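You operate a simulated robot arm through the tools that you are given. There is no shell and no other tool. Be economical: measure what you need, move in short steps, check, and stop when the job is done.

The job below is to be done with a simulated two-armed robot. You get a single attempt, and the scene is never put back.

JOB
On the top of the green desk, fold the blue towel in half, so that its two long edges meet.

It is judged by the outcome, as a careful person would: the job done as asked, and still so three seconds after it is handed in. It fails if anything else is knocked over, pushed out of place, dropped, spilled or broken. Flat cloth is picked up by pressing the open fingertips on it (5 to 10 N) and closing them slowly along it; thin cloth reads only 2 to 8 mm in the jaws.

ROBOT AND FRAMES
Two 7-joint arms with two-finger parallel grippers on one trunk, on a base that drives. Base frame: it is fixed to the floor where the robot stands at the start and does not move with it; the origin is under the middle of the robot, x ahead of it, y to its left, z up; the surface under the hand at the start is at about z = 740. Lengths are in mm, angles in degrees, forces in N, time in s.
The left shoulder is at the start at [70, 163, 1045], the right one opposite. With the tool pointing down near the work surface each hand reaches from about 400 to 880 mm from the robot's upright axis, wherever it stands, measured 20 degrees to its own side. Places, roughly: top of the green desk [900, -100, 700]. Payload 3.43 kg a hand.
The TCP of each hand is the grasp point between the finger pads, 34 mm short of the fingertips. In the tool frame z runs along the fingers and y along their closing line. The gripper opens to 128 mm. The fingers are 24 mm wide and 12 mm thick; the gripper's body (48 by 130 mm) begins 96 mm behind the TCP.
Orientation is that of the tool frame in the base frame, as a unit quaternion [x, y, z, w]. With the fingers straight down and closing along the base's y, the tool's x points along the base's -x, its y along +y and its z along -z.

CONTROLS
- The arms move only by the tool play_rows. It takes "left_commands", "right_commands" or both (then of equal length, played together; a hand with none holds still); each is a list that holds one entry, the list of rows, each a list of 7 numbers: the shift along the tool's x, y, z in mm, then the turn, a rotation vector about the tool's x, y, z in degrees, then the gripper command, from -1 (fully open) to 1 (shut), values between in proportion. In form: [[[tx, ty, tz, ax, ay, az, gripper], ...]]. A call has 1 to 20 rows; each row shifts and turns the commanded pose from where the row before left it, along the tool's axes as they then stand. Rows are played at 5 a second. More than 50 mm and 8.6 degrees between two rows, or a gripper value outside its range, and nothing of the call is played. A pose out of reach is approached as far as the arm can. The call stops where the force on the tool passes 40 N (or 10 N more than at its start, if that is more) or the arm is blocked; 0.2 s more then pass. Each finger travels about 153 mm/s and halts on what it meets, pressing with about 21 N; the grip force reading is that of the motor and also rises with nothing between the fingers. The clock runs only during rows and for 0.2 s after the last one: add rows that do not move to give the fingers time. It gives the time, the measured TCP pose, the force on the tool (base axes), the opening and the grip force at its end, in the units of the frame above (readings bear some noise), with the torque about the TCP (base axes, N m) and any sound that the robot's microphone picked up.
- Cameras (640 x 400 px; columns grow to the right, rows downward): "scene" is now at [140.4, -6.5, 1263.3]; the picture's right is [-0.11, -0.99, 0.00], its down [-0.74, 0.08, -0.67] and it looks along [0.67, -0.07, -0.74] (base axes); focal length 270 px, centre (320, 200). "left" rides on the left gripper at [76, 11, -160] in its tool frame; the picture's right is [-0.15, 0.99, 0.00], its down [-0.88, -0.13, -0.46] and it looks along [-0.45, -0.07, 0.89] (tool axes); focal length 234 px, centre (320, 200). "right" rides on the right gripper at [76, -11, -160] in its tool frame; the picture's right is [0.15, 0.99, 0.00], its down [-0.88, 0.13, -0.46] and it looks along [-0.45, 0.07, 0.89] (tool axes); focal length 234 px, centre (320, 200). There is no depth. A picture from a camera that has moved, and an enlarged one, comes with that camera's place and axes in the base frame and with its lens. The place of the scene camera against the robot may be out by one fixed shift of up to 18 mm in any direction.
- snapshot(camera): a new picture of that camera. No time passes.
- raise_lower(by): slides the trunk up (or, below 0, down) by that many mm; the arms and the scene camera ride with it, the base frame stays. It gives what a move gives, with no picture.
- steer(legs): drives the robot by 1 to 6 legs, each [ahead, left, turn to the left] in mm, mm and degrees, along the robot's own axes; the way and the turn of a leg run together, so that a leg with both is an arc; at most 1500 mm and 180 degrees a leg. The arms and the cameras ride along, it lands a little off, and it stops where it bumps. It gives what a move gives.
- turn_head(pan, tilt): turns the head with the scene camera to pan (to the left, within 86 degrees either way) and tilt (down, from -29 to 69), counted from straight ahead of the robot. It gives what a move gives.
- close_up(camera, box): a new picture of the part [left, top, right, bottom] of that camera's present view, enlarged. No time passes.
- job_done(): hands the job in; it is judged then, once.

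Go step by step. Nothing tells you exact positions but the pictures and the camera data: compare them with the known pose of the tool, close in by small moves and look again before you grip or let go. The budget is 120 turns and 100 pictures, counting those below and the enlarged ones. Unless the task says otherwise, let go and move clear before handing in, and close with one line.

The tools are called as name(argument=value, ...) on one line, values as JSON. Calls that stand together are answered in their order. play_rows: Moves the arms, as the interface text tells. Its arguments: {"type":"object","properties":{"left_commands":{"type":"array"},"right_commands":{"type":"array"}},"required":[]} The other tools are called the same way: raise_lower (by) slides the trunk up or down; steer (legs) drives the base; turn_head (pan, tilt) turns the head that bears the scene camera; snapshot (camera) takes a picture; close_up (camera, box) takes an enlarged picture of a part of a camera's view; job_done () hands the job in.

At the start:

```text
time_s: 0.0
left_eef_pos: [687.2, 216.9, 977.4]
left_tcp_rot: [-0.001, 1.0, 0.0, -0.001]
left_force: [-0.2, 0.5, -0.4]
left_wrist_torque: [-0.01, 0.0, -0.03]
left_grip_width: 127.9
left_finger_force: 0.0
right_eef_pos: [538.1, -246.8, 986.8]
right_tcp_rot: [0.001, 1.0, -0.001, 0.0]
right_force: [-0.1, 0.5, 0.0]
right_wrist_torque: [-0.01, 0.0, 0.05]
right_grip_width: 127.9
right_finger_force: 0.0
trunk travel left (down, up): [-525.0, 415.0]
robot x, y, heading: [-1.8, 1.6, 0.1]
head pan, tilt: [-6.1, 47.7]
```

scene: 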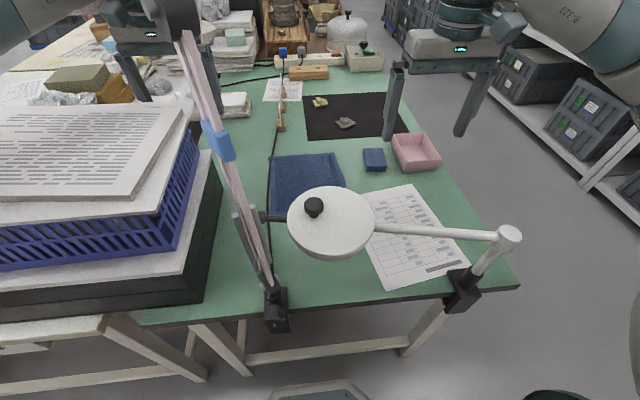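
right: 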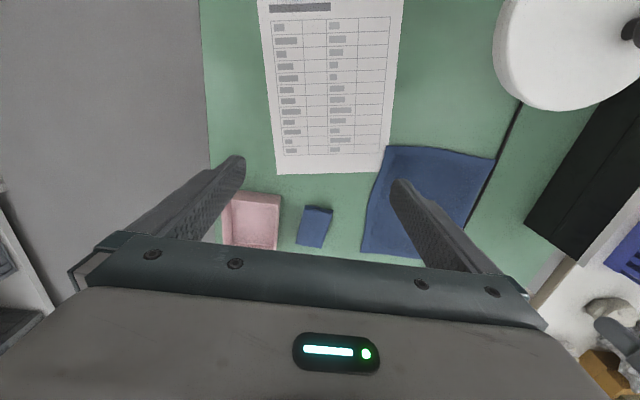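
left: 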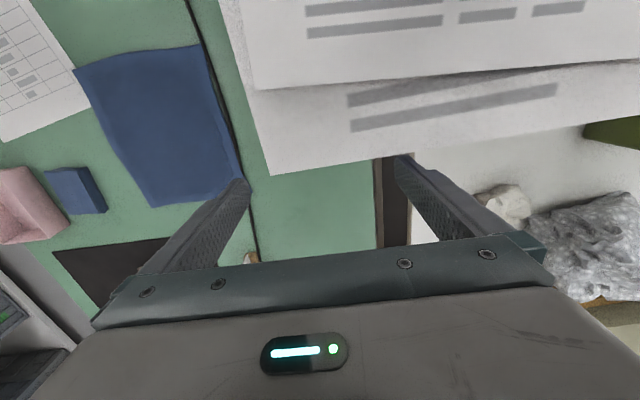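

The towel lies with its long edges running away from the robot, at about y = -120 and y = 73, x = 543 to 800. A tall pole and a lamp stand between it and me, so I plan to work from the desk's right side. First I raise the trunk and look to the right.

raise_lower(by=200)

turn_head(pan=-60, tilt=35)

snapshot(camera="scene")

snapshot(camera="right")

```text
time_s: 2.2
left_eef_pos: [687.2, 216.4, 1176.8]
left_tcp_rot: [-0.001, 1.0, 0.001, 0.0]
left_force: [8.2, 9.2, -26.9]
left_wrist_torque: [-2.74, 1.02, -0.51]
left_grip_width: 128.0
left_finger_force: 0.0
right_eef_pos: [537.9, -247.8, 1187.5]
right_tcp_rot: [0.001, 1.0, 0.001, 0.0]
right_force: [-0.1, -0.9, -0.2]
right_wrist_torque: [0.0, -0.02, 0.0]
right_grip_width: 127.9
right_finger_force: 0.1
trunk travel left (down, up): [-725.0, 215.0]
robot x, y, heading: [1.4, -1.7, 0.1]
head pan, tilt: [-6.1, 47.7]
```

```text
time_s: 3.4
left_eef_pos: [688.2, 217.6, 1177.6]
left_tcp_rot: [-0.001, 1.0, 0.0, 0.0]
left_force: [4.1, 1.2, -9.7]
left_wrist_torque: [-0.75, 0.44, -0.19]
left_grip_width: 128.1
left_finger_force: 0.1
right_eef_pos: [538.7, -248.0, 1186.8]
right_tcp_rot: [0.001, 1.0, 0.0, 0.0]
right_force: [0.9, 0.3, 0.4]
right_wrist_torque: [0.0, 0.0, 0.01]
right_grip_width: 128.1
right_finger_force: 0.0
trunk travel left (down, up): [-725.0, 215.0]
robot x, y, heading: [2.4, -2.2, 0.1]
head pan, tilt: [-60.0, 35.0]
```

```text
96 pictures are left
camera scene: at [105.9, -75.1, 1481.9], right [-0.87, -0.5, 0.0], down [-0.29, 0.5, -0.82], along [0.41, -0.71, -0.57], focal length 270 px, centre (320, 200)
```

scene: 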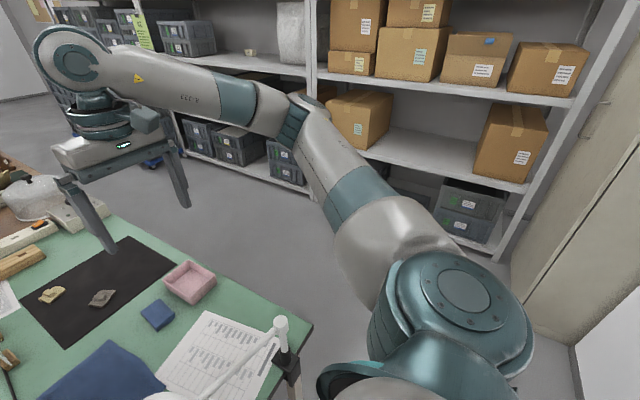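

```text
95 pictures are left
camera right: at [464.0, -257.9, 1346.9], right [-0.15, 0.99, 0.0], down [0.88, 0.13, 0.46], along [0.45, 0.07, -0.89], focal length 234 px, centre (320, 200)
```

right: 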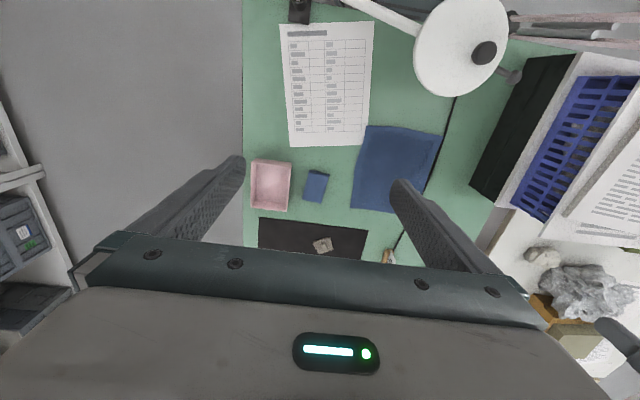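

The left arm felt a force during the raise, so I'm looking to that side before moving on.

turn_head(pan=25, tilt=35)

snapshot(camera="scene")

snapshot(camera="left")

```text
time_s: 5.0
left_eef_pos: [687.4, 218.8, 1177.6]
left_tcp_rot: [-0.001, 1.0, 0.0, 0.0]
left_force: [0.6, 0.6, -0.2]
left_wrist_torque: [-0.01, 0.0, -0.03]
left_grip_width: 127.9
left_finger_force: 0.0
right_eef_pos: [539.4, -246.2, 1187.2]
right_tcp_rot: [0.0, 1.0, 0.0, 0.0]
right_force: [0.1, 0.6, -1.2]
right_wrist_torque: [0.01, 0.0, -0.01]
right_grip_width: 127.8
right_finger_force: 0.1
trunk travel left (down, up): [-725.0, 215.0]
robot x, y, heading: [-2.2, 0.3, -0.1]
head pan, tilt: [25.0, 35.0]
```

```text
94 pictures are left
camera scene: at [141.6, 39.2, 1481.9], right [0.42, -0.91, 0.0], down [-0.52, -0.24, -0.82], along [0.74, 0.35, -0.57], focal length 270 px, centre (320, 200)
```

scene: 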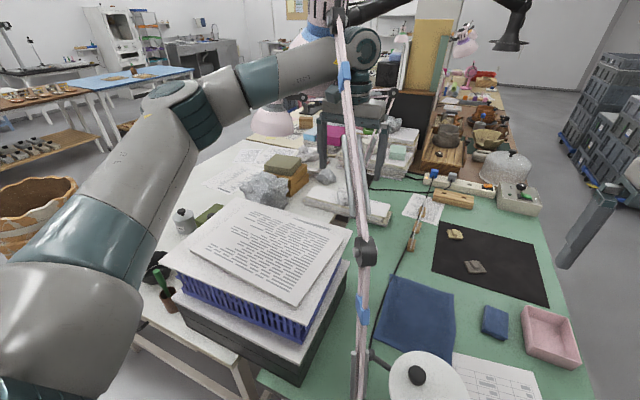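

```text
93 pictures are left
camera left: at [612.3, 231.0, 1337.3], right [0.14, 0.99, 0.0], down [0.88, -0.13, 0.46], along [0.45, -0.07, -0.89], focal length 234 px, centre (320, 200)
```

left: 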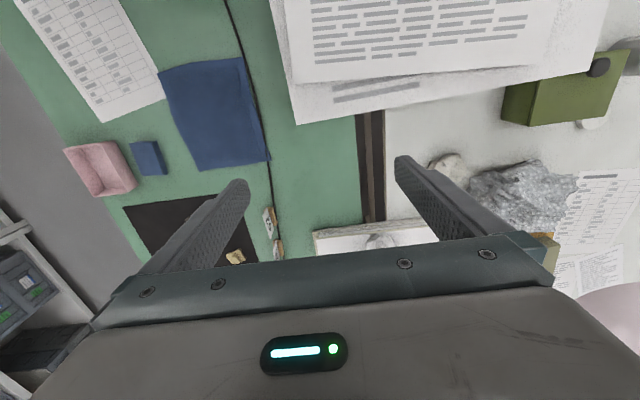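

turn_head(pan=15, tilt=5)

snapshot(camera="scene")

```text
time_s: 5.9
left_eef_pos: [688.0, 218.2, 1178.1]
left_tcp_rot: [-0.001, 1.0, 0.0, 0.0]
left_force: [-1.1, -0.1, -0.3]
left_wrist_torque: [0.0, 0.01, 0.01]
left_grip_width: 128.0
left_finger_force: 0.1
right_eef_pos: [538.4, -246.4, 1187.4]
right_tcp_rot: [0.001, 1.0, 0.0, 0.0]
right_force: [-0.4, -0.1, -0.4]
right_wrist_torque: [-0.03, 0.04, 0.0]
right_grip_width: 128.0
right_finger_force: 0.1
trunk travel left (down, up): [-725.0, 215.0]
robot x, y, heading: [0.5, -1.4, 0.2]
head pan, tilt: [15.0, 5.0]
```

```text
92 pictures are left
camera scene: at [150.6, 25.8, 1530.0], right [0.26, -0.97, 0.0], down [-0.09, -0.02, -1.0], along [0.96, 0.26, -0.09], focal length 270 px, centre (320, 200)
```

scene: 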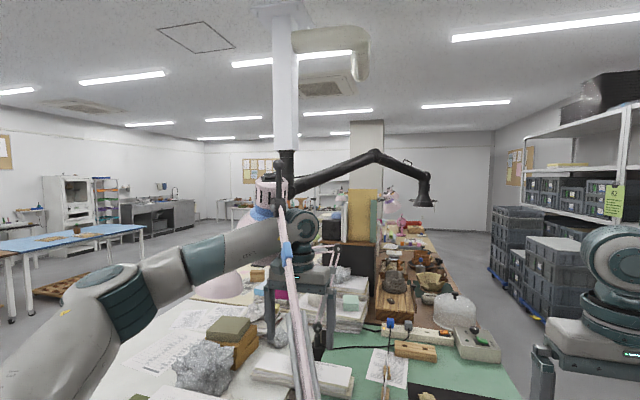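

close_up(camera="scene", box=[220, 130, 460, 280])

```text
2.67 times, centred on (340, 205) of scene
camera zoom: at [150.6, 25.8, 1530.0], right [0.26, -0.97, 0.0], down [-0.09, -0.02, -1.0], along [0.96, 0.26, -0.09], focal length 720 px, centre (267, 187)
```

zoom: 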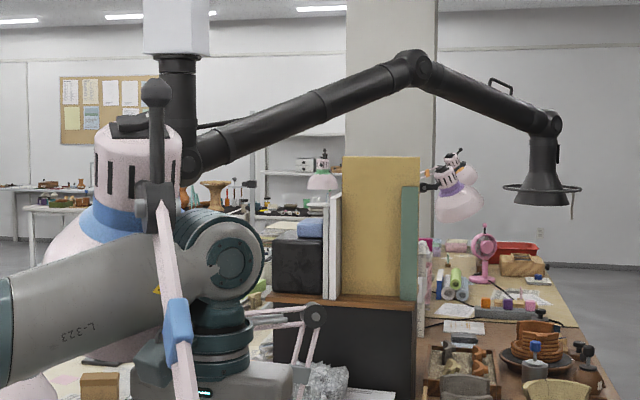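

turn_head(pan=40, tilt=15)

snapshot(camera="scene")

close_up(camera="scene", box=[340, 80, 640, 270])

```text
time_s: 6.8
left_eef_pos: [686.9, 217.9, 1178.5]
left_tcp_rot: [-0.001, 1.0, 0.0, 0.0]
left_force: [0.0, -0.4, -0.1]
left_wrist_torque: [0.0, 0.01, 0.03]
left_grip_width: 128.0
left_finger_force: 0.1
right_eef_pos: [537.3, -246.6, 1187.8]
right_tcp_rot: [0.001, 1.0, 0.0, 0.0]
right_force: [-0.8, 0.7, 0.2]
right_wrist_torque: [0.0, -0.02, -0.02]
right_grip_width: 127.8
right_finger_force: 0.1
trunk travel left (down, up): [-725.0, 215.0]
robot x, y, heading: [3.1, 1.2, -0.1]
head pan, tilt: [40.0, 15.0]
```

```text
90 pictures are left
camera scene: at [133.4, 61.9, 1513.9], right [0.64, -0.77, 0.0], down [-0.2, -0.17, -0.97], along [0.74, 0.62, -0.26], focal length 270 px, centre (320, 200)
```

scene: 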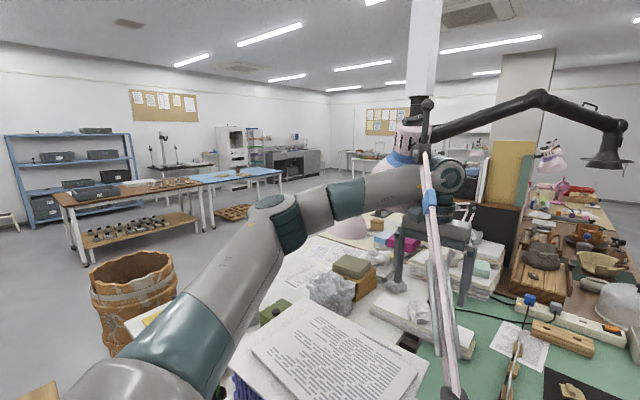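

```text
2.11 times, centred on (490, 175) of scene
camera zoom: at [133.4, 61.9, 1513.9], right [0.64, -0.77, 0.0], down [-0.2, -0.17, -0.97], along [0.74, 0.62, -0.26], focal length 568 px, centre (-38, 253)
```

zoom: 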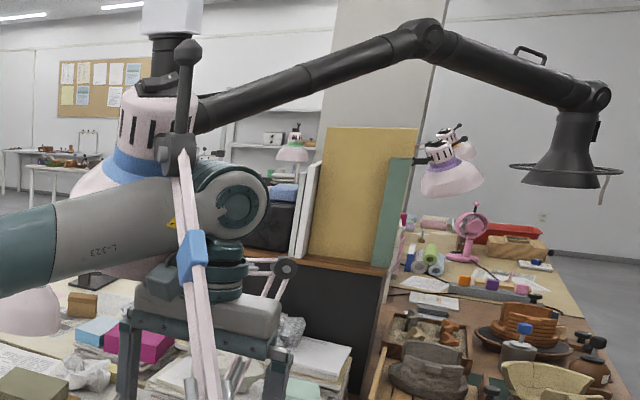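

The desk lamp's pole leans forward and left, and its head sits right by the left wrist, so the raise brushed it. I'll lower again in small steps and watch the force.

raise_lower(by=-40)

close_up(camera="scene", box=[340, 80, 640, 270])

```text
time_s: 7.7
left_eef_pos: [687.9, 217.7, 1137.7]
left_tcp_rot: [-0.001, 1.0, 0.0, 0.0]
left_force: [-0.7, 0.5, 0.3]
left_wrist_torque: [0.0, -0.01, -0.01]
left_grip_width: 127.7
left_finger_force: 0.0
right_eef_pos: [538.2, -245.8, 1148.4]
right_tcp_rot: [0.001, 1.0, 0.0, 0.0]
right_force: [0.5, -0.2, 0.3]
right_wrist_torque: [-0.03, -0.01, 0.02]
right_grip_width: 128.1
right_finger_force: 0.0
trunk travel left (down, up): [-685.0, 255.0]
robot x, y, heading: [0.6, -2.8, 0.1]
head pan, tilt: [40.0, 15.0]
```

```text
2.11 times, centred on (490, 175) of scene
camera zoom: at [132.9, 62.2, 1473.9], right [0.64, -0.77, 0.0], down [-0.2, -0.17, -0.97], along [0.74, 0.62, -0.26], focal length 568 px, centre (-38, 253)
```

zoom: 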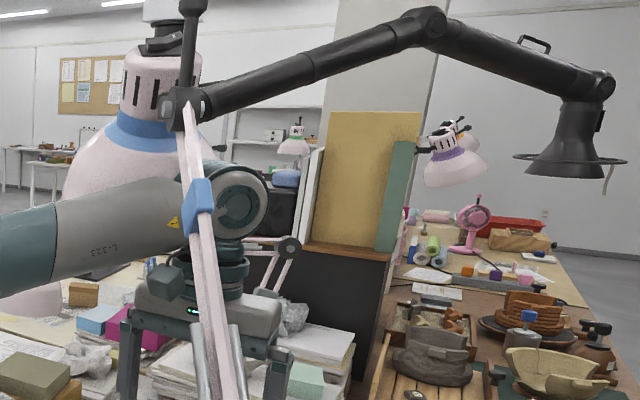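

raise_lower(by=-60)

close_up(camera="scene", box=[340, 60, 640, 250])

```text
time_s: 8.7
left_eef_pos: [688.4, 218.6, 1077.0]
left_tcp_rot: [-0.001, 1.0, -0.001, 0.001]
left_force: [0.1, 0.5, 0.6]
left_wrist_torque: [-0.01, 0.02, 0.05]
left_grip_width: 128.2
left_finger_force: 0.1
right_eef_pos: [537.7, -247.1, 1089.3]
right_tcp_rot: [0.002, 1.0, 0.0, 0.0]
right_force: [0.3, 0.1, -0.6]
right_wrist_torque: [0.0, -0.04, -0.04]
right_grip_width: 128.2
right_finger_force: 0.0
trunk travel left (down, up): [-625.0, 315.0]
robot x, y, heading: [0.3, -0.5, 0.3]
head pan, tilt: [40.0, 15.0]
```

```text
2.11 times, centred on (490, 155) of scene
camera zoom: at [133.0, 62.0, 1414.0], right [0.64, -0.77, 0.0], down [-0.2, -0.17, -0.97], along [0.74, 0.62, -0.26], focal length 568 px, centre (-38, 295)
```

zoom: 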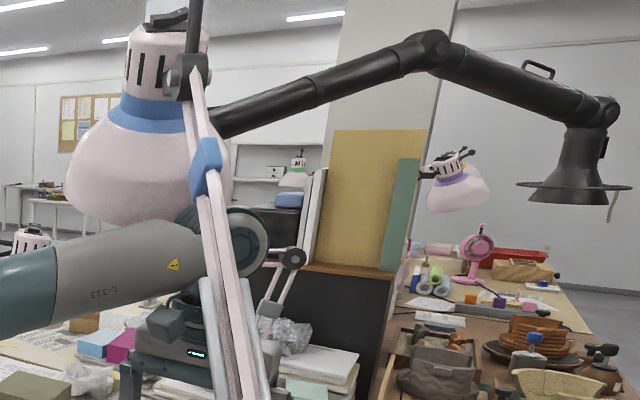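

raise_lower(by=-100)

turn_head(pan=-6.1, tilt=47.7)

snapshot(camera="scene")

```text
time_s: 10.0
left_eef_pos: [686.9, 218.7, 977.2]
left_tcp_rot: [-0.001, 1.0, 0.0, 0.0]
left_force: [-0.3, -0.8, 0.2]
left_wrist_torque: [0.0, 0.03, 0.0]
left_grip_width: 127.8
left_finger_force: 0.0
right_eef_pos: [537.9, -246.5, 987.8]
right_tcp_rot: [0.001, 1.0, 0.0, 0.0]
right_force: [-1.1, 0.1, 0.8]
right_wrist_torque: [0.03, -0.02, -0.03]
right_grip_width: 128.1
right_finger_force: 0.0
trunk travel left (down, up): [-525.0, 415.0]
robot x, y, heading: [2.2, -1.4, 0.2]
head pan, tilt: [40.0, 15.0]
```

```text
time_s: 11.1
left_eef_pos: [687.3, 217.5, 978.5]
left_tcp_rot: [0.0, 1.0, 0.0, 0.0]
left_force: [-0.7, 0.0, 0.1]
left_wrist_torque: [0.02, 0.01, -0.01]
left_grip_width: 127.9
left_finger_force: 0.0
right_eef_pos: [537.6, -246.6, 988.2]
right_tcp_rot: [0.001, 1.0, 0.0, 0.0]
right_force: [-1.2, 0.7, 0.5]
right_wrist_torque: [0.0, -0.02, 0.0]
right_grip_width: 128.2
right_finger_force: 0.1
trunk travel left (down, up): [-525.0, 415.0]
robot x, y, heading: [-2.6, -2.7, -0.1]
head pan, tilt: [-6.1, 47.7]
```

```text
86 pictures are left
camera scene: at [140.4, -6.4, 1263.3], right [-0.11, -0.99, 0.0], down [-0.74, 0.08, -0.67], along [0.67, -0.07, -0.74], focal length 270 px, centre (320, 200)
```

scene: 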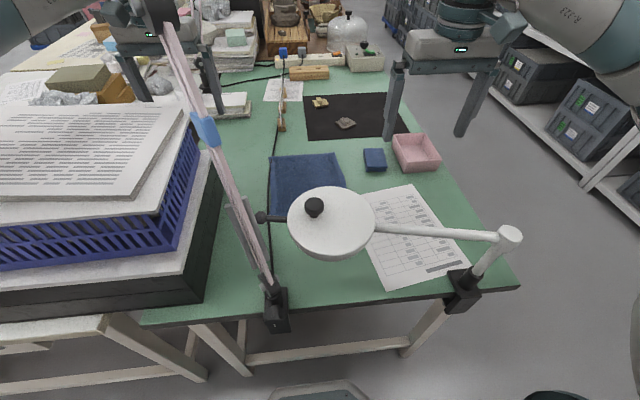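

The lamp's base hasn't moved, but the pole has swung slightly. The left arm is hemmed in by the pole, the lamp head and the paper stack (top about z = 990), so it will stay still. I'll fold with the right hand only, one corner at a time. First I look closely at the towel.

close_up(camera="right", box=[270, 90, 530, 270])

close_up(camera="left", box=[0, 20, 290, 220])

close_up(camera="scene", box=[220, 130, 420, 270])

```text
2.22 times, centred on (400, 180) of right
camera zoom: at [463.9, -257.2, 1147.0], right [-0.15, 0.99, 0.0], down [0.88, 0.13, 0.46], along [0.45, 0.07, -0.89], focal length 520 px, centre (142, 244)
```

zoom: 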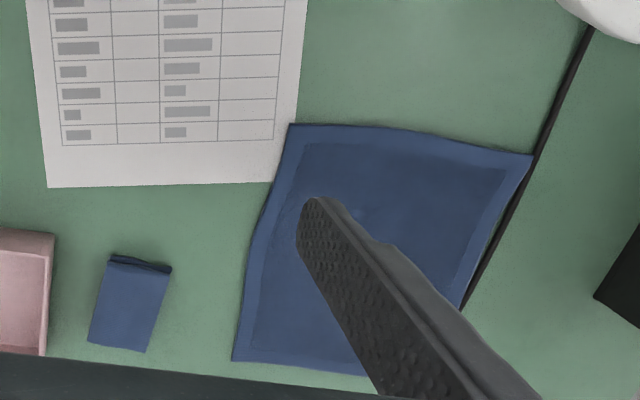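

```text
2.00 times, centred on (145, 120) of left
camera zoom: at [612.3, 230.8, 1137.2], right [0.15, 0.99, 0.0], down [0.88, -0.13, 0.46], along [0.45, -0.07, -0.89], focal length 468 px, centre (670, 360)
```

zoom: 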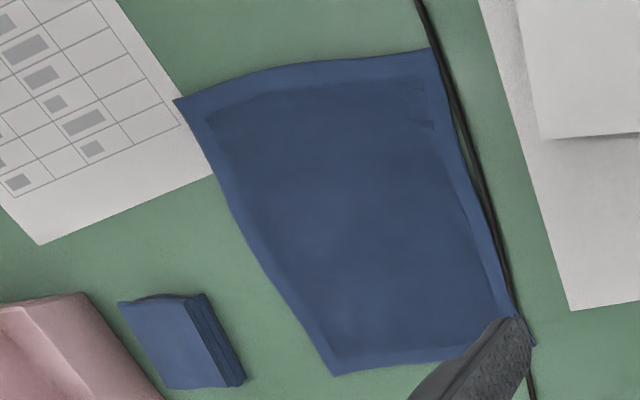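

```text
2.86 times, centred on (320, 200) of scene
camera zoom: at [140.4, -6.4, 1263.3], right [-0.11, -0.99, 0.0], down [-0.74, 0.08, -0.67], along [0.67, -0.07, -0.74], focal length 771 px, centre (320, 200)
```

zoom: 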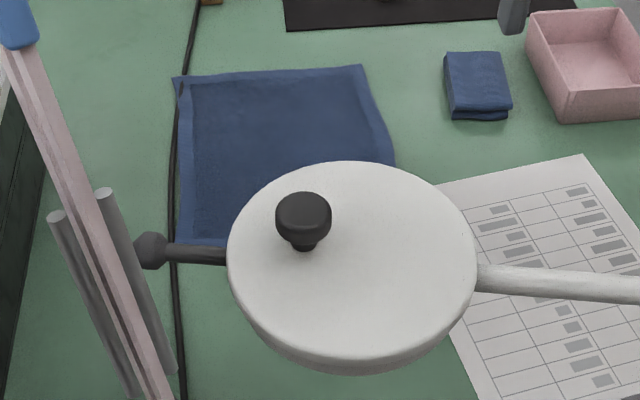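

Combining both wrist views, the towel surface is at z ≈ 742 and the corners are A [546,-127], B [541,71], C [779,-119], D [776,76]. I'll fold the right edge over to the left one. First I turn the right hand so its fingers close along x, with its camera on the +y side.

play_rows(right_commands=[[[0, 0, 0, 0, 0, 8.2, -1], [0, 0, 0, 0, 0, 8.2, -1], [0, 0, 0, 0, 0, 8.2, -1], [0, 0, 0, 0, 0, 8.2, -1], [0, 0, 0, 0, 0, 8.2, -1], [0, 0, 0, 0, 0, 8.2, -1], [0, 0, 0, 0, 0, 8.2, -1], [0, 0, 0, 0, 0, 8.2, -1], [0, 0, 0, 0, 0, 8.2, -1], [0, 0, 0, 0, 0, 8.2, -1], [0, 0, 0, 0, 0, 8.0, -1], [0, 0, 0, 0, 0, 0, -1], [0, 0, 0, 0, 0, 0, -1]]])

turn_head(pan=-25, tilt=40)

snapshot(camera="scene")

snapshot(camera="right")

```text
time_s: 13.9
left_eef_pos: [687.8, 218.1, 976.8]
left_tcp_rot: [-0.001, 1.0, 0.0, 0.0]
left_force: [-0.9, 0.1, -0.5]
left_wrist_torque: [-0.01, 0.03, 0.0]
left_grip_width: 128.1
left_finger_force: 0.0
right_eef_pos: [538.7, -246.3, 988.3]
right_tcp_rot: [0.708, 0.706, 0.0, 0.0]
right_force: [0.6, -0.7, -0.4]
right_wrist_torque: [0.0, 0.03, -0.05]
right_grip_width: 127.8
right_finger_force: 0.0
trunk travel left (down, up): [-525.0, 415.0]
robot x, y, heading: [1.5, 0.7, 0.0]
head pan, tilt: [-6.1, 47.7]
```

```text
time_s: 14.8
left_eef_pos: [687.7, 218.2, 977.2]
left_tcp_rot: [0.0, 1.0, 0.0, 0.0]
left_force: [0.2, -0.2, -0.4]
left_wrist_torque: [-0.02, -0.02, -0.01]
left_grip_width: 127.8
left_finger_force: 0.1
right_eef_pos: [538.9, -247.1, 987.6]
right_tcp_rot: [0.708, 0.707, 0.001, 0.0]
right_force: [0.6, -0.3, 0.8]
right_wrist_torque: [0.04, 0.02, -0.02]
right_grip_width: 128.2
right_finger_force: 0.1
trunk travel left (down, up): [-525.0, 415.0]
robot x, y, heading: [-0.7, 1.8, 0.2]
head pan, tilt: [-25.0, 40.0]
```

```text
82 pictures are left
camera scene: at [138.8, -33.9, 1274.3], right [-0.42, -0.91, 0.0], down [-0.58, 0.27, -0.77], along [0.69, -0.32, -0.64], focal length 270 px, centre (320, 200)
```

scene: 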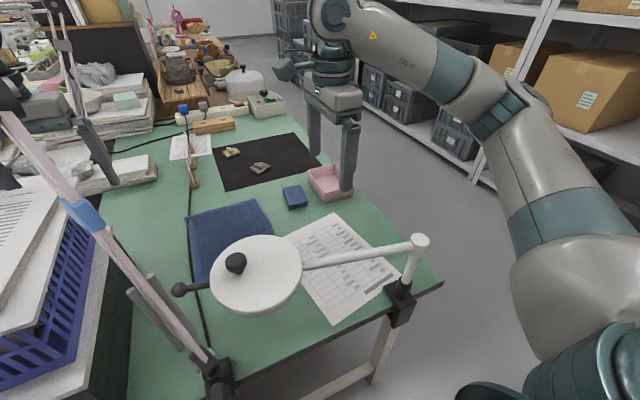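

```text
81 pictures are left
camera right: at [528.5, -170.4, 1147.4], right [0.99, 0.15, 0.0], down [0.13, -0.88, 0.46], along [0.07, -0.45, -0.89], focal length 234 px, centre (320, 200)
```

right: 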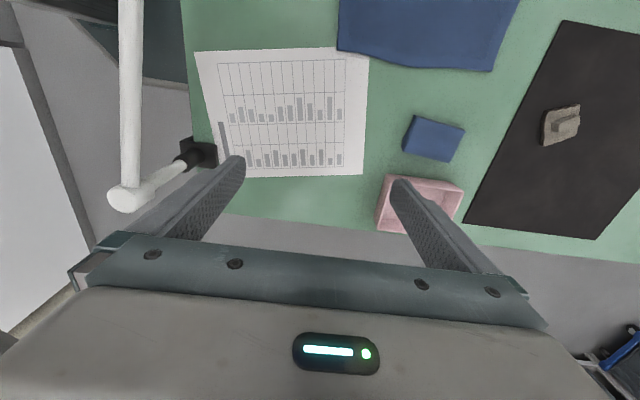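

The wrist turned freely and the elbow stays well out to the right of the lamp. Next I go above the edge near corner C, tilt the fingers 30° toward +y, and come partway down.

play_rows(right_commands=[[[25.4, 41.8, 0, 0, 0, 0, -1], [25.4, 41.8, 0, 0, 0, 0, -0.5], [25.4, 41.8, 0, 0, 0, 0, 0], [25.4, 41.8, 0, 0, 0, 0, 0.3], [25.4, 41.8, 0, 0, 0, 0, 0.4375], [0, 0, 0, 0, 7.5, 0, 0.4375], [0, 0, 0, 0, 7.5, 0, 0.4375], [0, 0, 0, 0, 7.5, 0, 0.4375], [0, 0, 0, 0, 7.5, 0, 0.4375], [-17, 0, 29.5, 0, 0, 0, 0.4375], [-17, 0, 29.5, 0, 0, 0, 0.4375], [-17, 0, 29.5, 0, 0, 0, 0.4375], [-17, 0, 29.5, 0, 0, 0, 0.4375], [0, 0, 0, 0, 0, 0, 0.4375]]])

snapshot(camera="right")

snapshot(camera="scene")

close_up(camera="left", box=[0, 20, 290, 220])

```text
time_s: 17.8
left_eef_pos: [687.5, 217.8, 978.3]
left_tcp_rot: [-0.002, 1.0, 0.0, 0.0]
left_force: [-0.3, 0.5, -0.2]
left_wrist_torque: [0.0, -0.01, 0.02]
left_grip_width: 127.9
left_finger_force: 0.1
right_eef_pos: [745.9, -119.7, 851.9]
right_tcp_rot: [0.684, 0.682, 0.183, -0.183]
right_force: [-0.4, 0.1, 0.6]
right_wrist_torque: [-0.01, -0.05, -0.03]
right_grip_width: 35.9
right_finger_force: 0.0
trunk travel left (down, up): [-525.0, 415.0]
robot x, y, heading: [-3.5, 1.5, -0.2]
head pan, tilt: [-25.0, 40.0]
```

```text
80 pictures are left
camera right: at [737.3, -132.8, 1027.9], right [0.99, 0.13, 0.07], down [0.13, -0.99, -0.05], along [0.07, 0.06, -1.0], focal length 234 px, centre (320, 200)
```

right: 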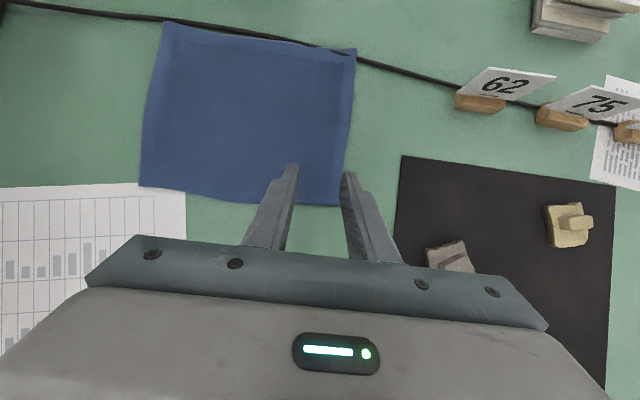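

```text
79 pictures are left
camera scene: at [138.5, -33.7, 1274.4], right [-0.42, -0.91, 0.0], down [-0.58, 0.27, -0.77], along [0.69, -0.32, -0.64], focal length 270 px, centre (320, 200)
```

scene: 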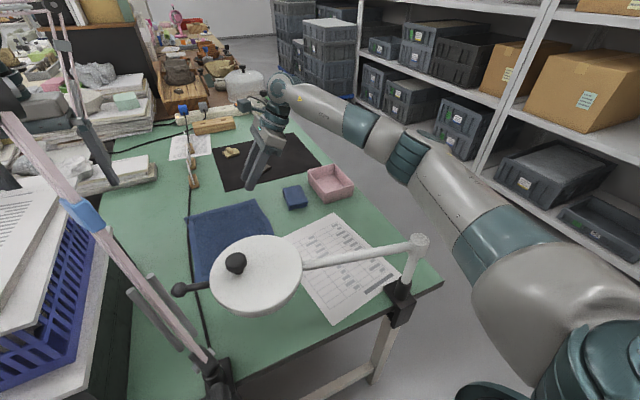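

```text
2.00 times, centred on (145, 120) of left
camera zoom: at [611.9, 231.0, 1137.4], right [0.15, 0.99, 0.0], down [0.88, -0.13, 0.46], along [0.45, -0.07, -0.89], focal length 468 px, centre (670, 360)
```

zoom: 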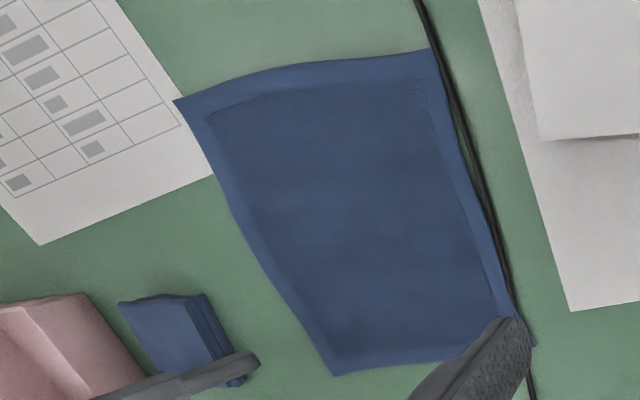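

The top-down view confirms the corners to within a few mm. I descend to just above the cloth edge, then press in small steps.

play_rows(right_commands=[[[-16.5, 0, 28.5, 0, 0, 0, 0.4375], [-15, 0, 26, 0, 0, 0, 0.4375], [0, 0, 0, 0, 0, 0, 0.4375]]])

close_up(camera="left", box=[0, 80, 260, 240])

close_up(camera="right", box=[220, 110, 420, 240])

```text
time_s: 18.6
left_eef_pos: [687.4, 217.5, 977.0]
left_tcp_rot: [-0.001, 1.0, 0.0, -0.001]
left_force: [-0.3, -0.7, 0.8]
left_wrist_torque: [-0.02, 0.02, 0.02]
left_grip_width: 128.2
left_finger_force: 0.1
right_eef_pos: [746.2, -121.4, 787.6]
right_tcp_rot: [0.683, 0.683, 0.183, -0.184]
right_force: [0.3, 0.2, 0.0]
right_wrist_torque: [0.02, -0.01, 0.0]
right_grip_width: 35.9
right_finger_force: 0.0
trunk travel left (down, up): [-525.0, 415.0]
robot x, y, heading: [0.3, 2.3, -0.1]
head pan, tilt: [-25.0, 40.0]
```

```text
2.46 times, centred on (130, 160) of left
camera zoom: at [612.1, 230.9, 1137.3], right [0.15, 0.99, 0.0], down [0.88, -0.13, 0.46], along [0.45, -0.07, -0.89], focal length 576 px, centre (788, 298)
```

zoom: 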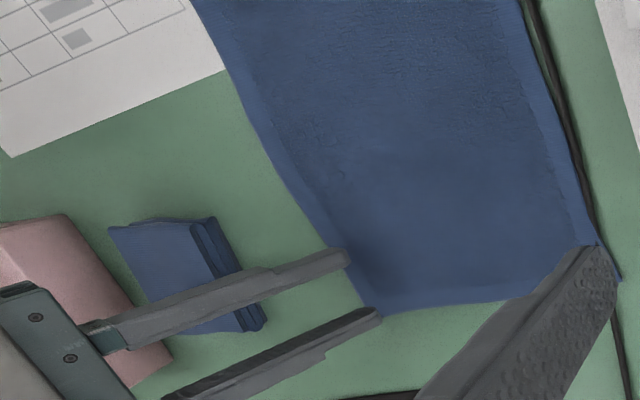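

```text
3.08 times, centred on (320, 175) of right
camera zoom: at [736.6, -134.5, 964.0], right [0.99, 0.13, 0.07], down [0.13, -0.99, -0.05], along [0.07, 0.05, -1.0], focal length 720 px, centre (320, 277)
```

zoom: 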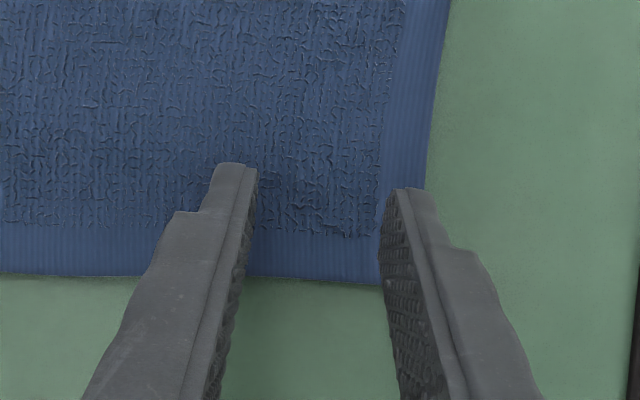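

play_rows(right_commands=[[[4.3, 0, 2.5, 0, 0, 0, 0.4375], [-3.5, 0, 6.1, 0, 0, 0, 0.4375], [-0.75, 0, 1.3, 0, 0, 0, 0.4375], [0, 0, 0, 0, 0, 0, 0.4375]]])

```text
time_s: 19.6
left_eef_pos: [688.0, 217.2, 978.5]
left_tcp_rot: [-0.001, 1.0, -0.001, 0.001]
left_force: [-0.3, 0.8, 0.2]
left_wrist_torque: [-0.04, -0.01, -0.01]
left_grip_width: 128.2
left_finger_force: 0.2
right_eef_pos: [748.2, -115.1, 779.5]
right_tcp_rot: [0.684, 0.682, 0.184, -0.183]
right_force: [-0.2, 0.2, -0.1]
right_wrist_torque: [0.0, -0.05, -0.01]
right_grip_width: 35.8
right_finger_force: 0.1
trunk travel left (down, up): [-525.0, 415.0]
robot x, y, heading: [0.9, -0.2, 0.1]
head pan, tilt: [-25.0, 40.0]
```

play_rows(right_commands=[[[-0.75, 0, 1.3, 0, 0, 0, 0.4375], [0, 0, 0, 0, 0, 0, 0.4375], [-0.75, 0, 1.3, 0, 0, 0, 0.4375], [0, 0, 0, 0, 0, 0, 0.4375]]])

```text
time_s: 20.6
left_eef_pos: [686.8, 218.8, 978.5]
left_tcp_rot: [-0.001, 1.0, -0.001, 0.0]
left_force: [0.0, 0.6, -0.1]
left_wrist_torque: [-0.02, 0.02, -0.01]
left_grip_width: 127.9
left_finger_force: 0.1
right_eef_pos: [746.6, -114.1, 777.5]
right_tcp_rot: [0.683, 0.683, 0.184, -0.183]
right_force: [1.0, -0.6, 9.4]
right_wrist_torque: [0.05, -0.06, -0.03]
right_grip_width: 35.9
right_finger_force: 0.1
trunk travel left (down, up): [-525.0, 415.0]
robot x, y, heading: [0.9, -1.1, 0.2]
head pan, tilt: [-25.0, 40.0]
```

Contact is at about 9 N, so I close slowly along the cloth.

play_rows(right_commands=[[[0, 0, 0, 0, 0, 0, 0.5], [0, 0, 0, 0, 0, 0, 0.56], [0, 0, 0, 0, 0, 0, 0.62], [0, 0, 0, 0, 0, 0, 0.68], [0, 0, 0, 0, 0, 0, 0.74], [0, 0, 0, 0, 0, 0, 0.8], [0, 0, 0, 0, 0, 0, 0.86], [0, 0, 0, 0, 0, 0, 0.92], [0, 0, 0, 0, 0, 0, 1], [0, 0, 0, 0, 0, 0, 1], [0, 0, 0, 0, 0, 0, 1]]])

close_up(camera="right", box=[220, 110, 420, 240])

```text
time_s: 22.9
left_eef_pos: [686.6, 218.3, 978.9]
left_tcp_rot: [-0.001, 1.0, 0.0, 0.0]
left_force: [0.1, 0.2, 0.5]
left_wrist_torque: [-0.01, 0.0, 0.01]
left_grip_width: 128.2
left_finger_force: 0.0
right_eef_pos: [745.8, -114.0, 778.3]
right_tcp_rot: [0.682, 0.683, 0.184, -0.182]
right_force: [0.9, -0.4, 13.3]
right_wrist_torque: [0.09, -0.02, 0.01]
right_grip_width: 5.8
right_finger_force: 20.8
trunk travel left (down, up): [-525.0, 415.0]
robot x, y, heading: [-1.6, -0.3, -0.3]
head pan, tilt: [-25.0, 40.0]
```

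```text
3.08 times, centred on (320, 175) of right
camera zoom: at [736.3, -128.1, 953.7], right [0.99, 0.13, 0.07], down [0.13, -0.99, -0.05], along [0.07, 0.06, -1.0], focal length 720 px, centre (320, 277)
```

zoom: 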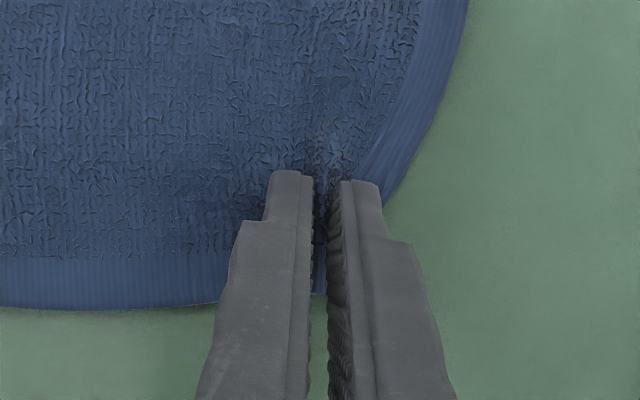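

play_rows(right_commands=[[[5, 0, -8.7, 0, 0, 0, 1], [10, 0, -17.3, 0, 0, 0, 1], [10, 0, -17.3, 0, 0, 0, 1], [0, 0, 0, 0, 0, 0, 1]]])

snapshot(camera="right")

close_up(camera="left", box=[0, 20, 290, 220])

```text
time_s: 23.9
left_eef_pos: [687.6, 218.7, 977.3]
left_tcp_rot: [-0.001, 1.0, 0.0, 0.0]
left_force: [-0.5, -0.7, -0.2]
left_wrist_torque: [0.0, -0.01, 0.0]
left_grip_width: 128.0
left_finger_force: 0.0
right_eef_pos: [746.2, -116.0, 827.2]
right_tcp_rot: [0.684, 0.682, 0.182, -0.183]
right_force: [-0.4, 0.1, 0.3]
right_wrist_torque: [0.0, -0.01, -0.02]
right_grip_width: 4.7
right_finger_force: 21.1
trunk travel left (down, up): [-525.0, 415.0]
robot x, y, heading: [-0.5, -0.9, -0.2]
head pan, tilt: [-25.0, 40.0]
```

```text
74 pictures are left
camera right: at [736.8, -129.8, 1003.2], right [0.99, 0.13, 0.07], down [0.13, -0.99, -0.05], along [0.07, 0.05, -1.0], focal length 234 px, centre (320, 200)
```

right: 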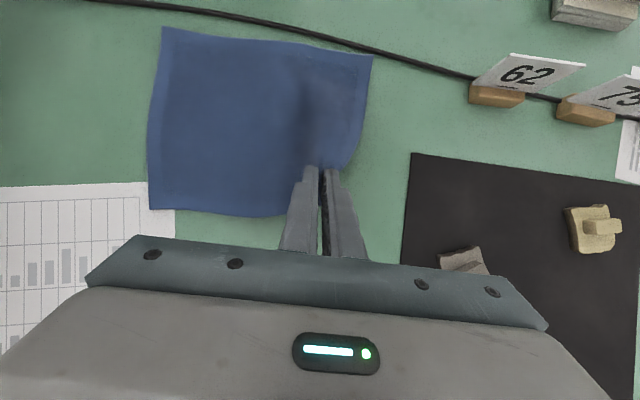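

```text
2.00 times, centred on (145, 120) of left
camera zoom: at [612.3, 230.7, 1137.2], right [0.15, 0.99, 0.0], down [0.88, -0.13, 0.46], along [0.45, -0.07, -0.89], focal length 468 px, centre (670, 360)
```

zoom: 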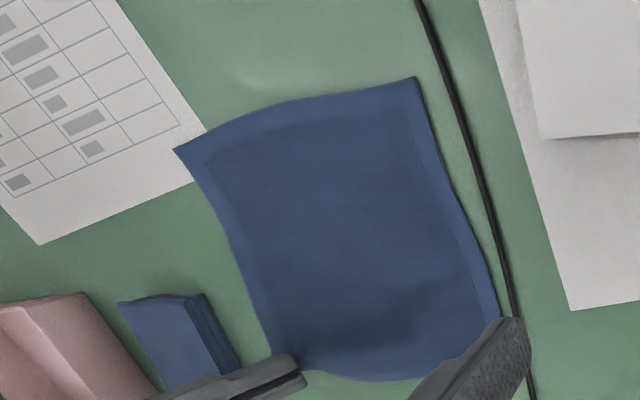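

The cloth is held, 4.7 mm in the jaws, and the towel slid slightly toward +x, off the cable. Next I carry this end over toward the left edge while tilting back.

play_rows(right_commands=[[[15.5, 0, 3.2, 0, 0, 0, 1], [15.5, 0, 3.2, 0, 0, 0, 1], [15.5, 0, 3.2, 0, 0, 0, 1], [15.5, 0, 3.2, 0, -5, 0, 1], [15.7, 0, 1.8, 0, -5, 0, 1], [15.8, 0, 0.4, 0, -5, 0, 1], [0, 0, 0, 0, 0, 0, 1]]])

snapshot(camera="right")

close_up(camera="left", box=[0, 20, 290, 220])

```text
time_s: 25.6
left_eef_pos: [687.4, 217.6, 977.1]
left_tcp_rot: [0.0, 1.0, 0.0, 0.0]
left_force: [0.4, -0.1, 0.0]
left_wrist_torque: [-0.01, -0.02, 0.01]
left_grip_width: 128.1
left_finger_force: 0.1
right_eef_pos: [749.0, -24.8, 855.8]
right_tcp_rot: [0.701, 0.701, 0.092, -0.092]
right_force: [-0.5, -1.0, -0.3]
right_wrist_torque: [0.02, 0.01, -0.02]
right_grip_width: 4.9
right_finger_force: 21.0
trunk travel left (down, up): [-525.0, 415.0]
robot x, y, heading: [2.2, -1.4, -0.0]
head pan, tilt: [-25.0, 40.0]
```

```text
72 pictures are left
camera right: at [739.0, 7.5, 1029.6], right [0.99, 0.14, 0.04], down [0.13, -0.97, 0.21], along [0.07, -0.21, -0.98], focal length 234 px, centre (320, 200)
```

right: 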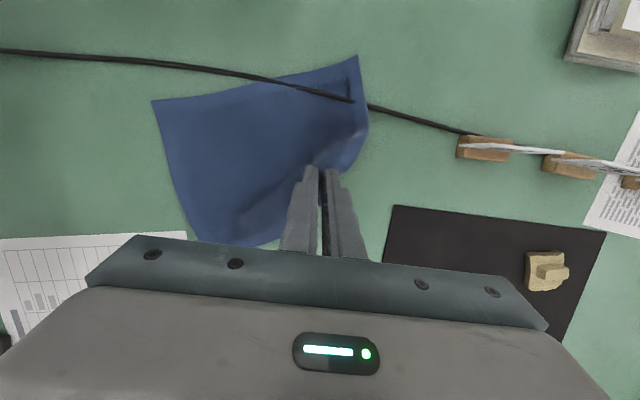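

```text
2.00 times, centred on (145, 120) of left
camera zoom: at [612.4, 229.8, 1137.3], right [0.15, 0.99, 0.0], down [0.88, -0.13, 0.45], along [0.45, -0.07, -0.89], focal length 468 px, centre (670, 360)
```

zoom: 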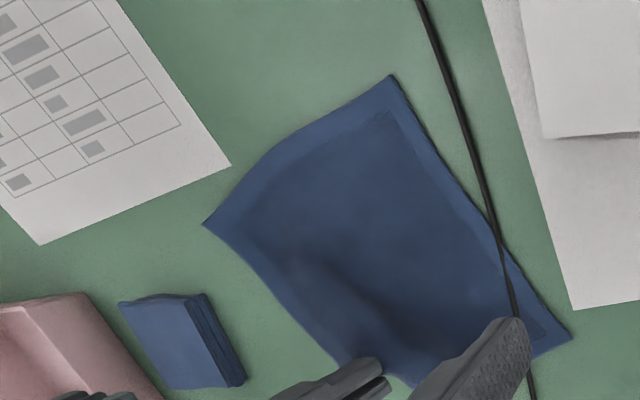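

With only one end held, the towel turns and slides instead of folding. It needs pinning, so I take the right hand back along its path to flatten the towel and pull it clear of the cable. Then the left hand can hold down the left edge.

play_rows(right_commands=[[[-15.8, 0, -0.4, 0, 5, 0, 1], [-15.7, 0, -1.8, 0, 5, 0, 1], [-15.5, 0, -3.2, 0, 5, 0, 1], [-15.5, 0, -3.2, 0, 0, 0, 1], [-15.5, 0, -3.2, 0, 0, 0, 1], [-15.5, 0, -3.2, 0, 0, 0, 1], [-18.7, 0, 5, 0, 0, 0, 1], [-18.7, 0, 5, 0, 0, 0, 1], [0, 0, 0, 0, 0, 0, 1]]])

snapshot(camera="right")

close_up(camera="left", box=[0, 20, 290, 220])

```text
time_s: 27.6
left_eef_pos: [687.3, 218.6, 977.6]
left_tcp_rot: [-0.001, 1.0, 0.0, 0.0]
left_force: [-0.6, -0.3, 0.4]
left_wrist_torque: [-0.03, -0.01, -0.01]
left_grip_width: 128.0
left_finger_force: 0.0
right_eef_pos: [746.1, -143.2, 803.0]
right_tcp_rot: [0.683, 0.683, 0.183, -0.184]
right_force: [-0.7, 0.9, 0.1]
right_wrist_torque: [0.0, 0.01, 0.04]
right_grip_width: 4.8
right_finger_force: 21.1
trunk travel left (down, up): [-525.0, 415.0]
robot x, y, heading: [-0.3, -2.5, -0.2]
head pan, tilt: [-25.0, 40.0]
```

```text
70 pictures are left
camera right: at [736.6, -157.4, 979.4], right [0.99, 0.13, 0.07], down [0.13, -0.99, -0.05], along [0.07, 0.05, -1.0], focal length 234 px, centre (320, 200)
```

right: 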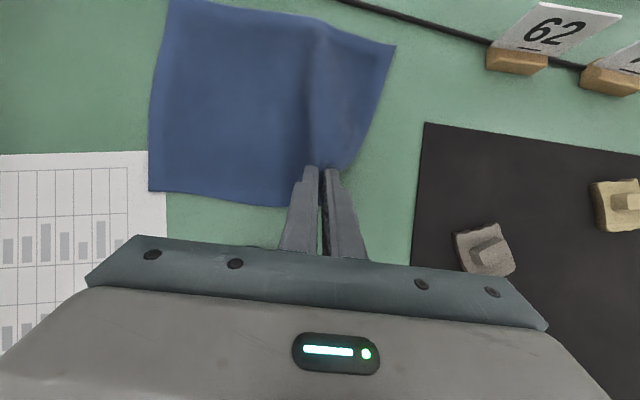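

```text
2.00 times, centred on (145, 120) of left
camera zoom: at [612.2, 231.1, 1137.2], right [0.15, 0.99, 0.0], down [0.88, -0.13, 0.46], along [0.45, -0.07, -0.89], focal length 468 px, centre (670, 360)
```

zoom: 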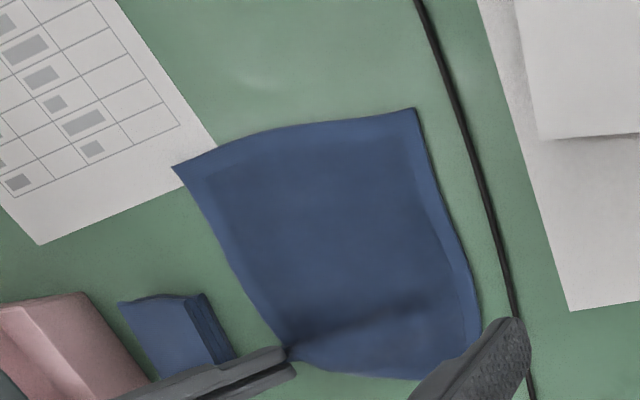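

The towel is flat again and clear of the cable. I set the edge down, spread the fingers to release the ruck, and lift away.

play_rows(right_commands=[[[-5.5, 0, 9.5, 0, 0, 0, 1], [-5.5, 0, 9.5, 0, 0, 0, 1], [0, 0, 0, 0, 0, 0, 0.9], [0, 0, 0, 0, 0, 0, 0.8], [0, 0, 0, 0, 0, 0, 0.6], [0, 0, 0, 0, 0, 0, 0.4375], [12.5, 0, -21.7, 0, 0, 0, 0.4375], [20, 0, -34.6, 0, 0, 0, 0.4375], [0, 0, 0, 0, 0, 0, 0.4375]]])

snapshot(camera="right")

turn_head(pan=10, tilt=40)

snapshot(camera="scene")

```text
time_s: 29.6
left_eef_pos: [687.7, 218.5, 977.6]
left_tcp_rot: [-0.001, 1.0, 0.001, -0.001]
left_force: [-0.9, -0.5, -0.3]
left_wrist_torque: [0.05, 0.03, 0.02]
left_grip_width: 128.2
left_finger_force: 0.1
right_eef_pos: [746.5, -143.0, 846.5]
right_tcp_rot: [0.684, 0.683, 0.182, -0.183]
right_force: [-0.4, 0.4, 0.1]
right_wrist_torque: [0.0, 0.02, -0.01]
right_grip_width: 35.9
right_finger_force: 0.2
trunk travel left (down, up): [-525.0, 415.0]
robot x, y, heading: [-0.8, -2.1, -0.1]
head pan, tilt: [-25.0, 40.0]
```

```text
68 pictures are left
camera right: at [736.9, -157.1, 1022.6], right [0.99, 0.13, 0.07], down [0.13, -0.99, -0.05], along [0.07, 0.06, -1.0], focal length 234 px, centre (320, 200)
```

right: 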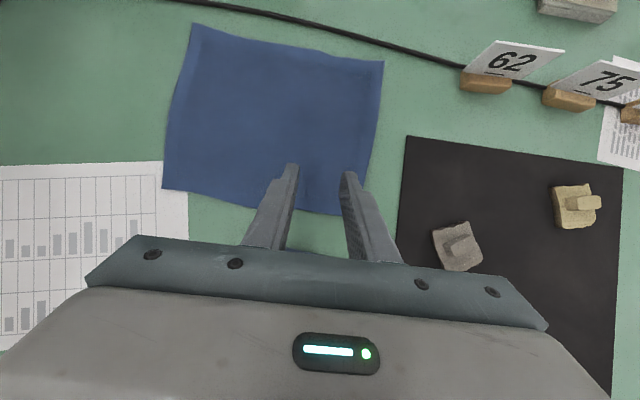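

```text
time_s: 30.6
left_eef_pos: [686.9, 219.8, 977.1]
left_tcp_rot: [-0.001, 1.0, 0.0, 0.0]
left_force: [-0.6, -0.7, -0.1]
left_wrist_torque: [0.01, 0.01, -0.01]
left_grip_width: 128.0
left_finger_force: 0.0
right_eef_pos: [747.0, -143.3, 846.4]
right_tcp_rot: [0.684, 0.682, 0.183, -0.182]
right_force: [-0.2, 0.0, -0.8]
right_wrist_torque: [-0.01, 0.02, 0.0]
right_grip_width: 35.9
right_finger_force: 0.2
trunk travel left (down, up): [-525.0, 415.0]
robot x, y, heading: [-2.6, -0.4, 0.1]
head pan, tilt: [10.0, 40.0]
```

```text
67 pictures are left
camera scene: at [145.6, 16.7, 1274.3], right [0.17, -0.98, 0.0], down [-0.63, -0.11, -0.77], along [0.75, 0.13, -0.64], focal length 270 px, centre (320, 200)
```

scene: 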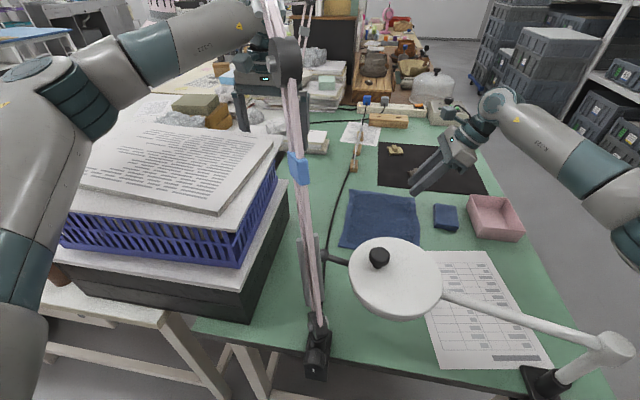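

The towel is flat and off the cable, with corners about A [576,-151], B [581,49], C [803,-155], D [813,43]. The right hand moves over A's end. The left hand goes forward first, then sideways toward the D end, where it will pin the left half.

play_rows(right_commands=[[[0, -32, 0, 0, 0, 0, 0.4375], [0, -32, 0, 0, 0, 0, 0.4375], [0, -32, 0, 0, 0, 0, 0.4375], [0, -31, 0, 0, 0, 0, 0.4375], [0, 0, 0, 0, 0, 0, 0.4375], [0, 0, 0, 0, 0, 0, 0.4375], [0, 0, 0, 0, 0, 0, 0.4375]]], left_commands=[[[-15, 0, 0, 0, 0, 0, -1], [-25, 0, 0, 0, 0, 0, -0.5], [-25, 0, 0, 0, 0, 0, 0], [-23, 0, 0, 0, 0, 0, 0.06], [0, -30, 0, 0, 0, 0, 0.06], [0, -30, 0, 0, 0, 0, 0.06], [0, 0, 0, 0, 0, 0, 0.06]]])

snapshot(camera="scene")

```text
time_s: 32.2
left_eef_pos: [776.1, 158.6, 978.4]
left_tcp_rot: [-0.001, 1.0, 0.0, 0.0]
left_force: [-0.7, 0.7, -0.8]
left_wrist_torque: [-0.03, 0.03, 0.0]
left_grip_width: 60.3
left_finger_force: 0.1
right_eef_pos: [618.1, -142.7, 848.2]
right_tcp_rot: [0.684, 0.682, 0.183, -0.183]
right_force: [0.1, 0.1, 0.3]
right_wrist_torque: [0.0, 0.0, 0.02]
right_grip_width: 35.9
right_finger_force: 0.0
trunk travel left (down, up): [-525.0, 415.0]
robot x, y, heading: [5.1, -0.2, 0.0]
head pan, tilt: [10.0, 40.0]
```

```text
66 pictures are left
camera scene: at [145.5, 17.5, 1274.3], right [0.17, -0.98, 0.0], down [-0.63, -0.11, -0.77], along [0.75, 0.13, -0.64], focal length 270 px, centre (320, 200)
```

scene: 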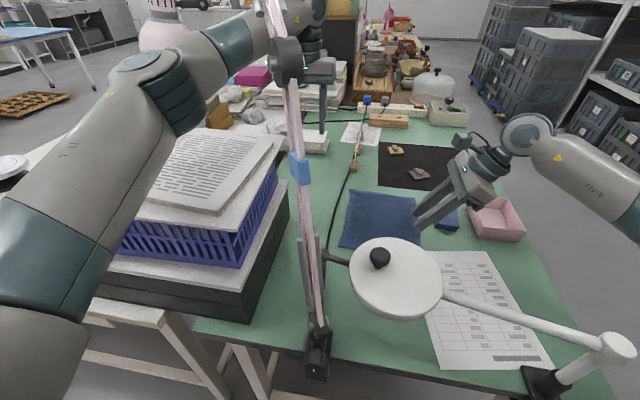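

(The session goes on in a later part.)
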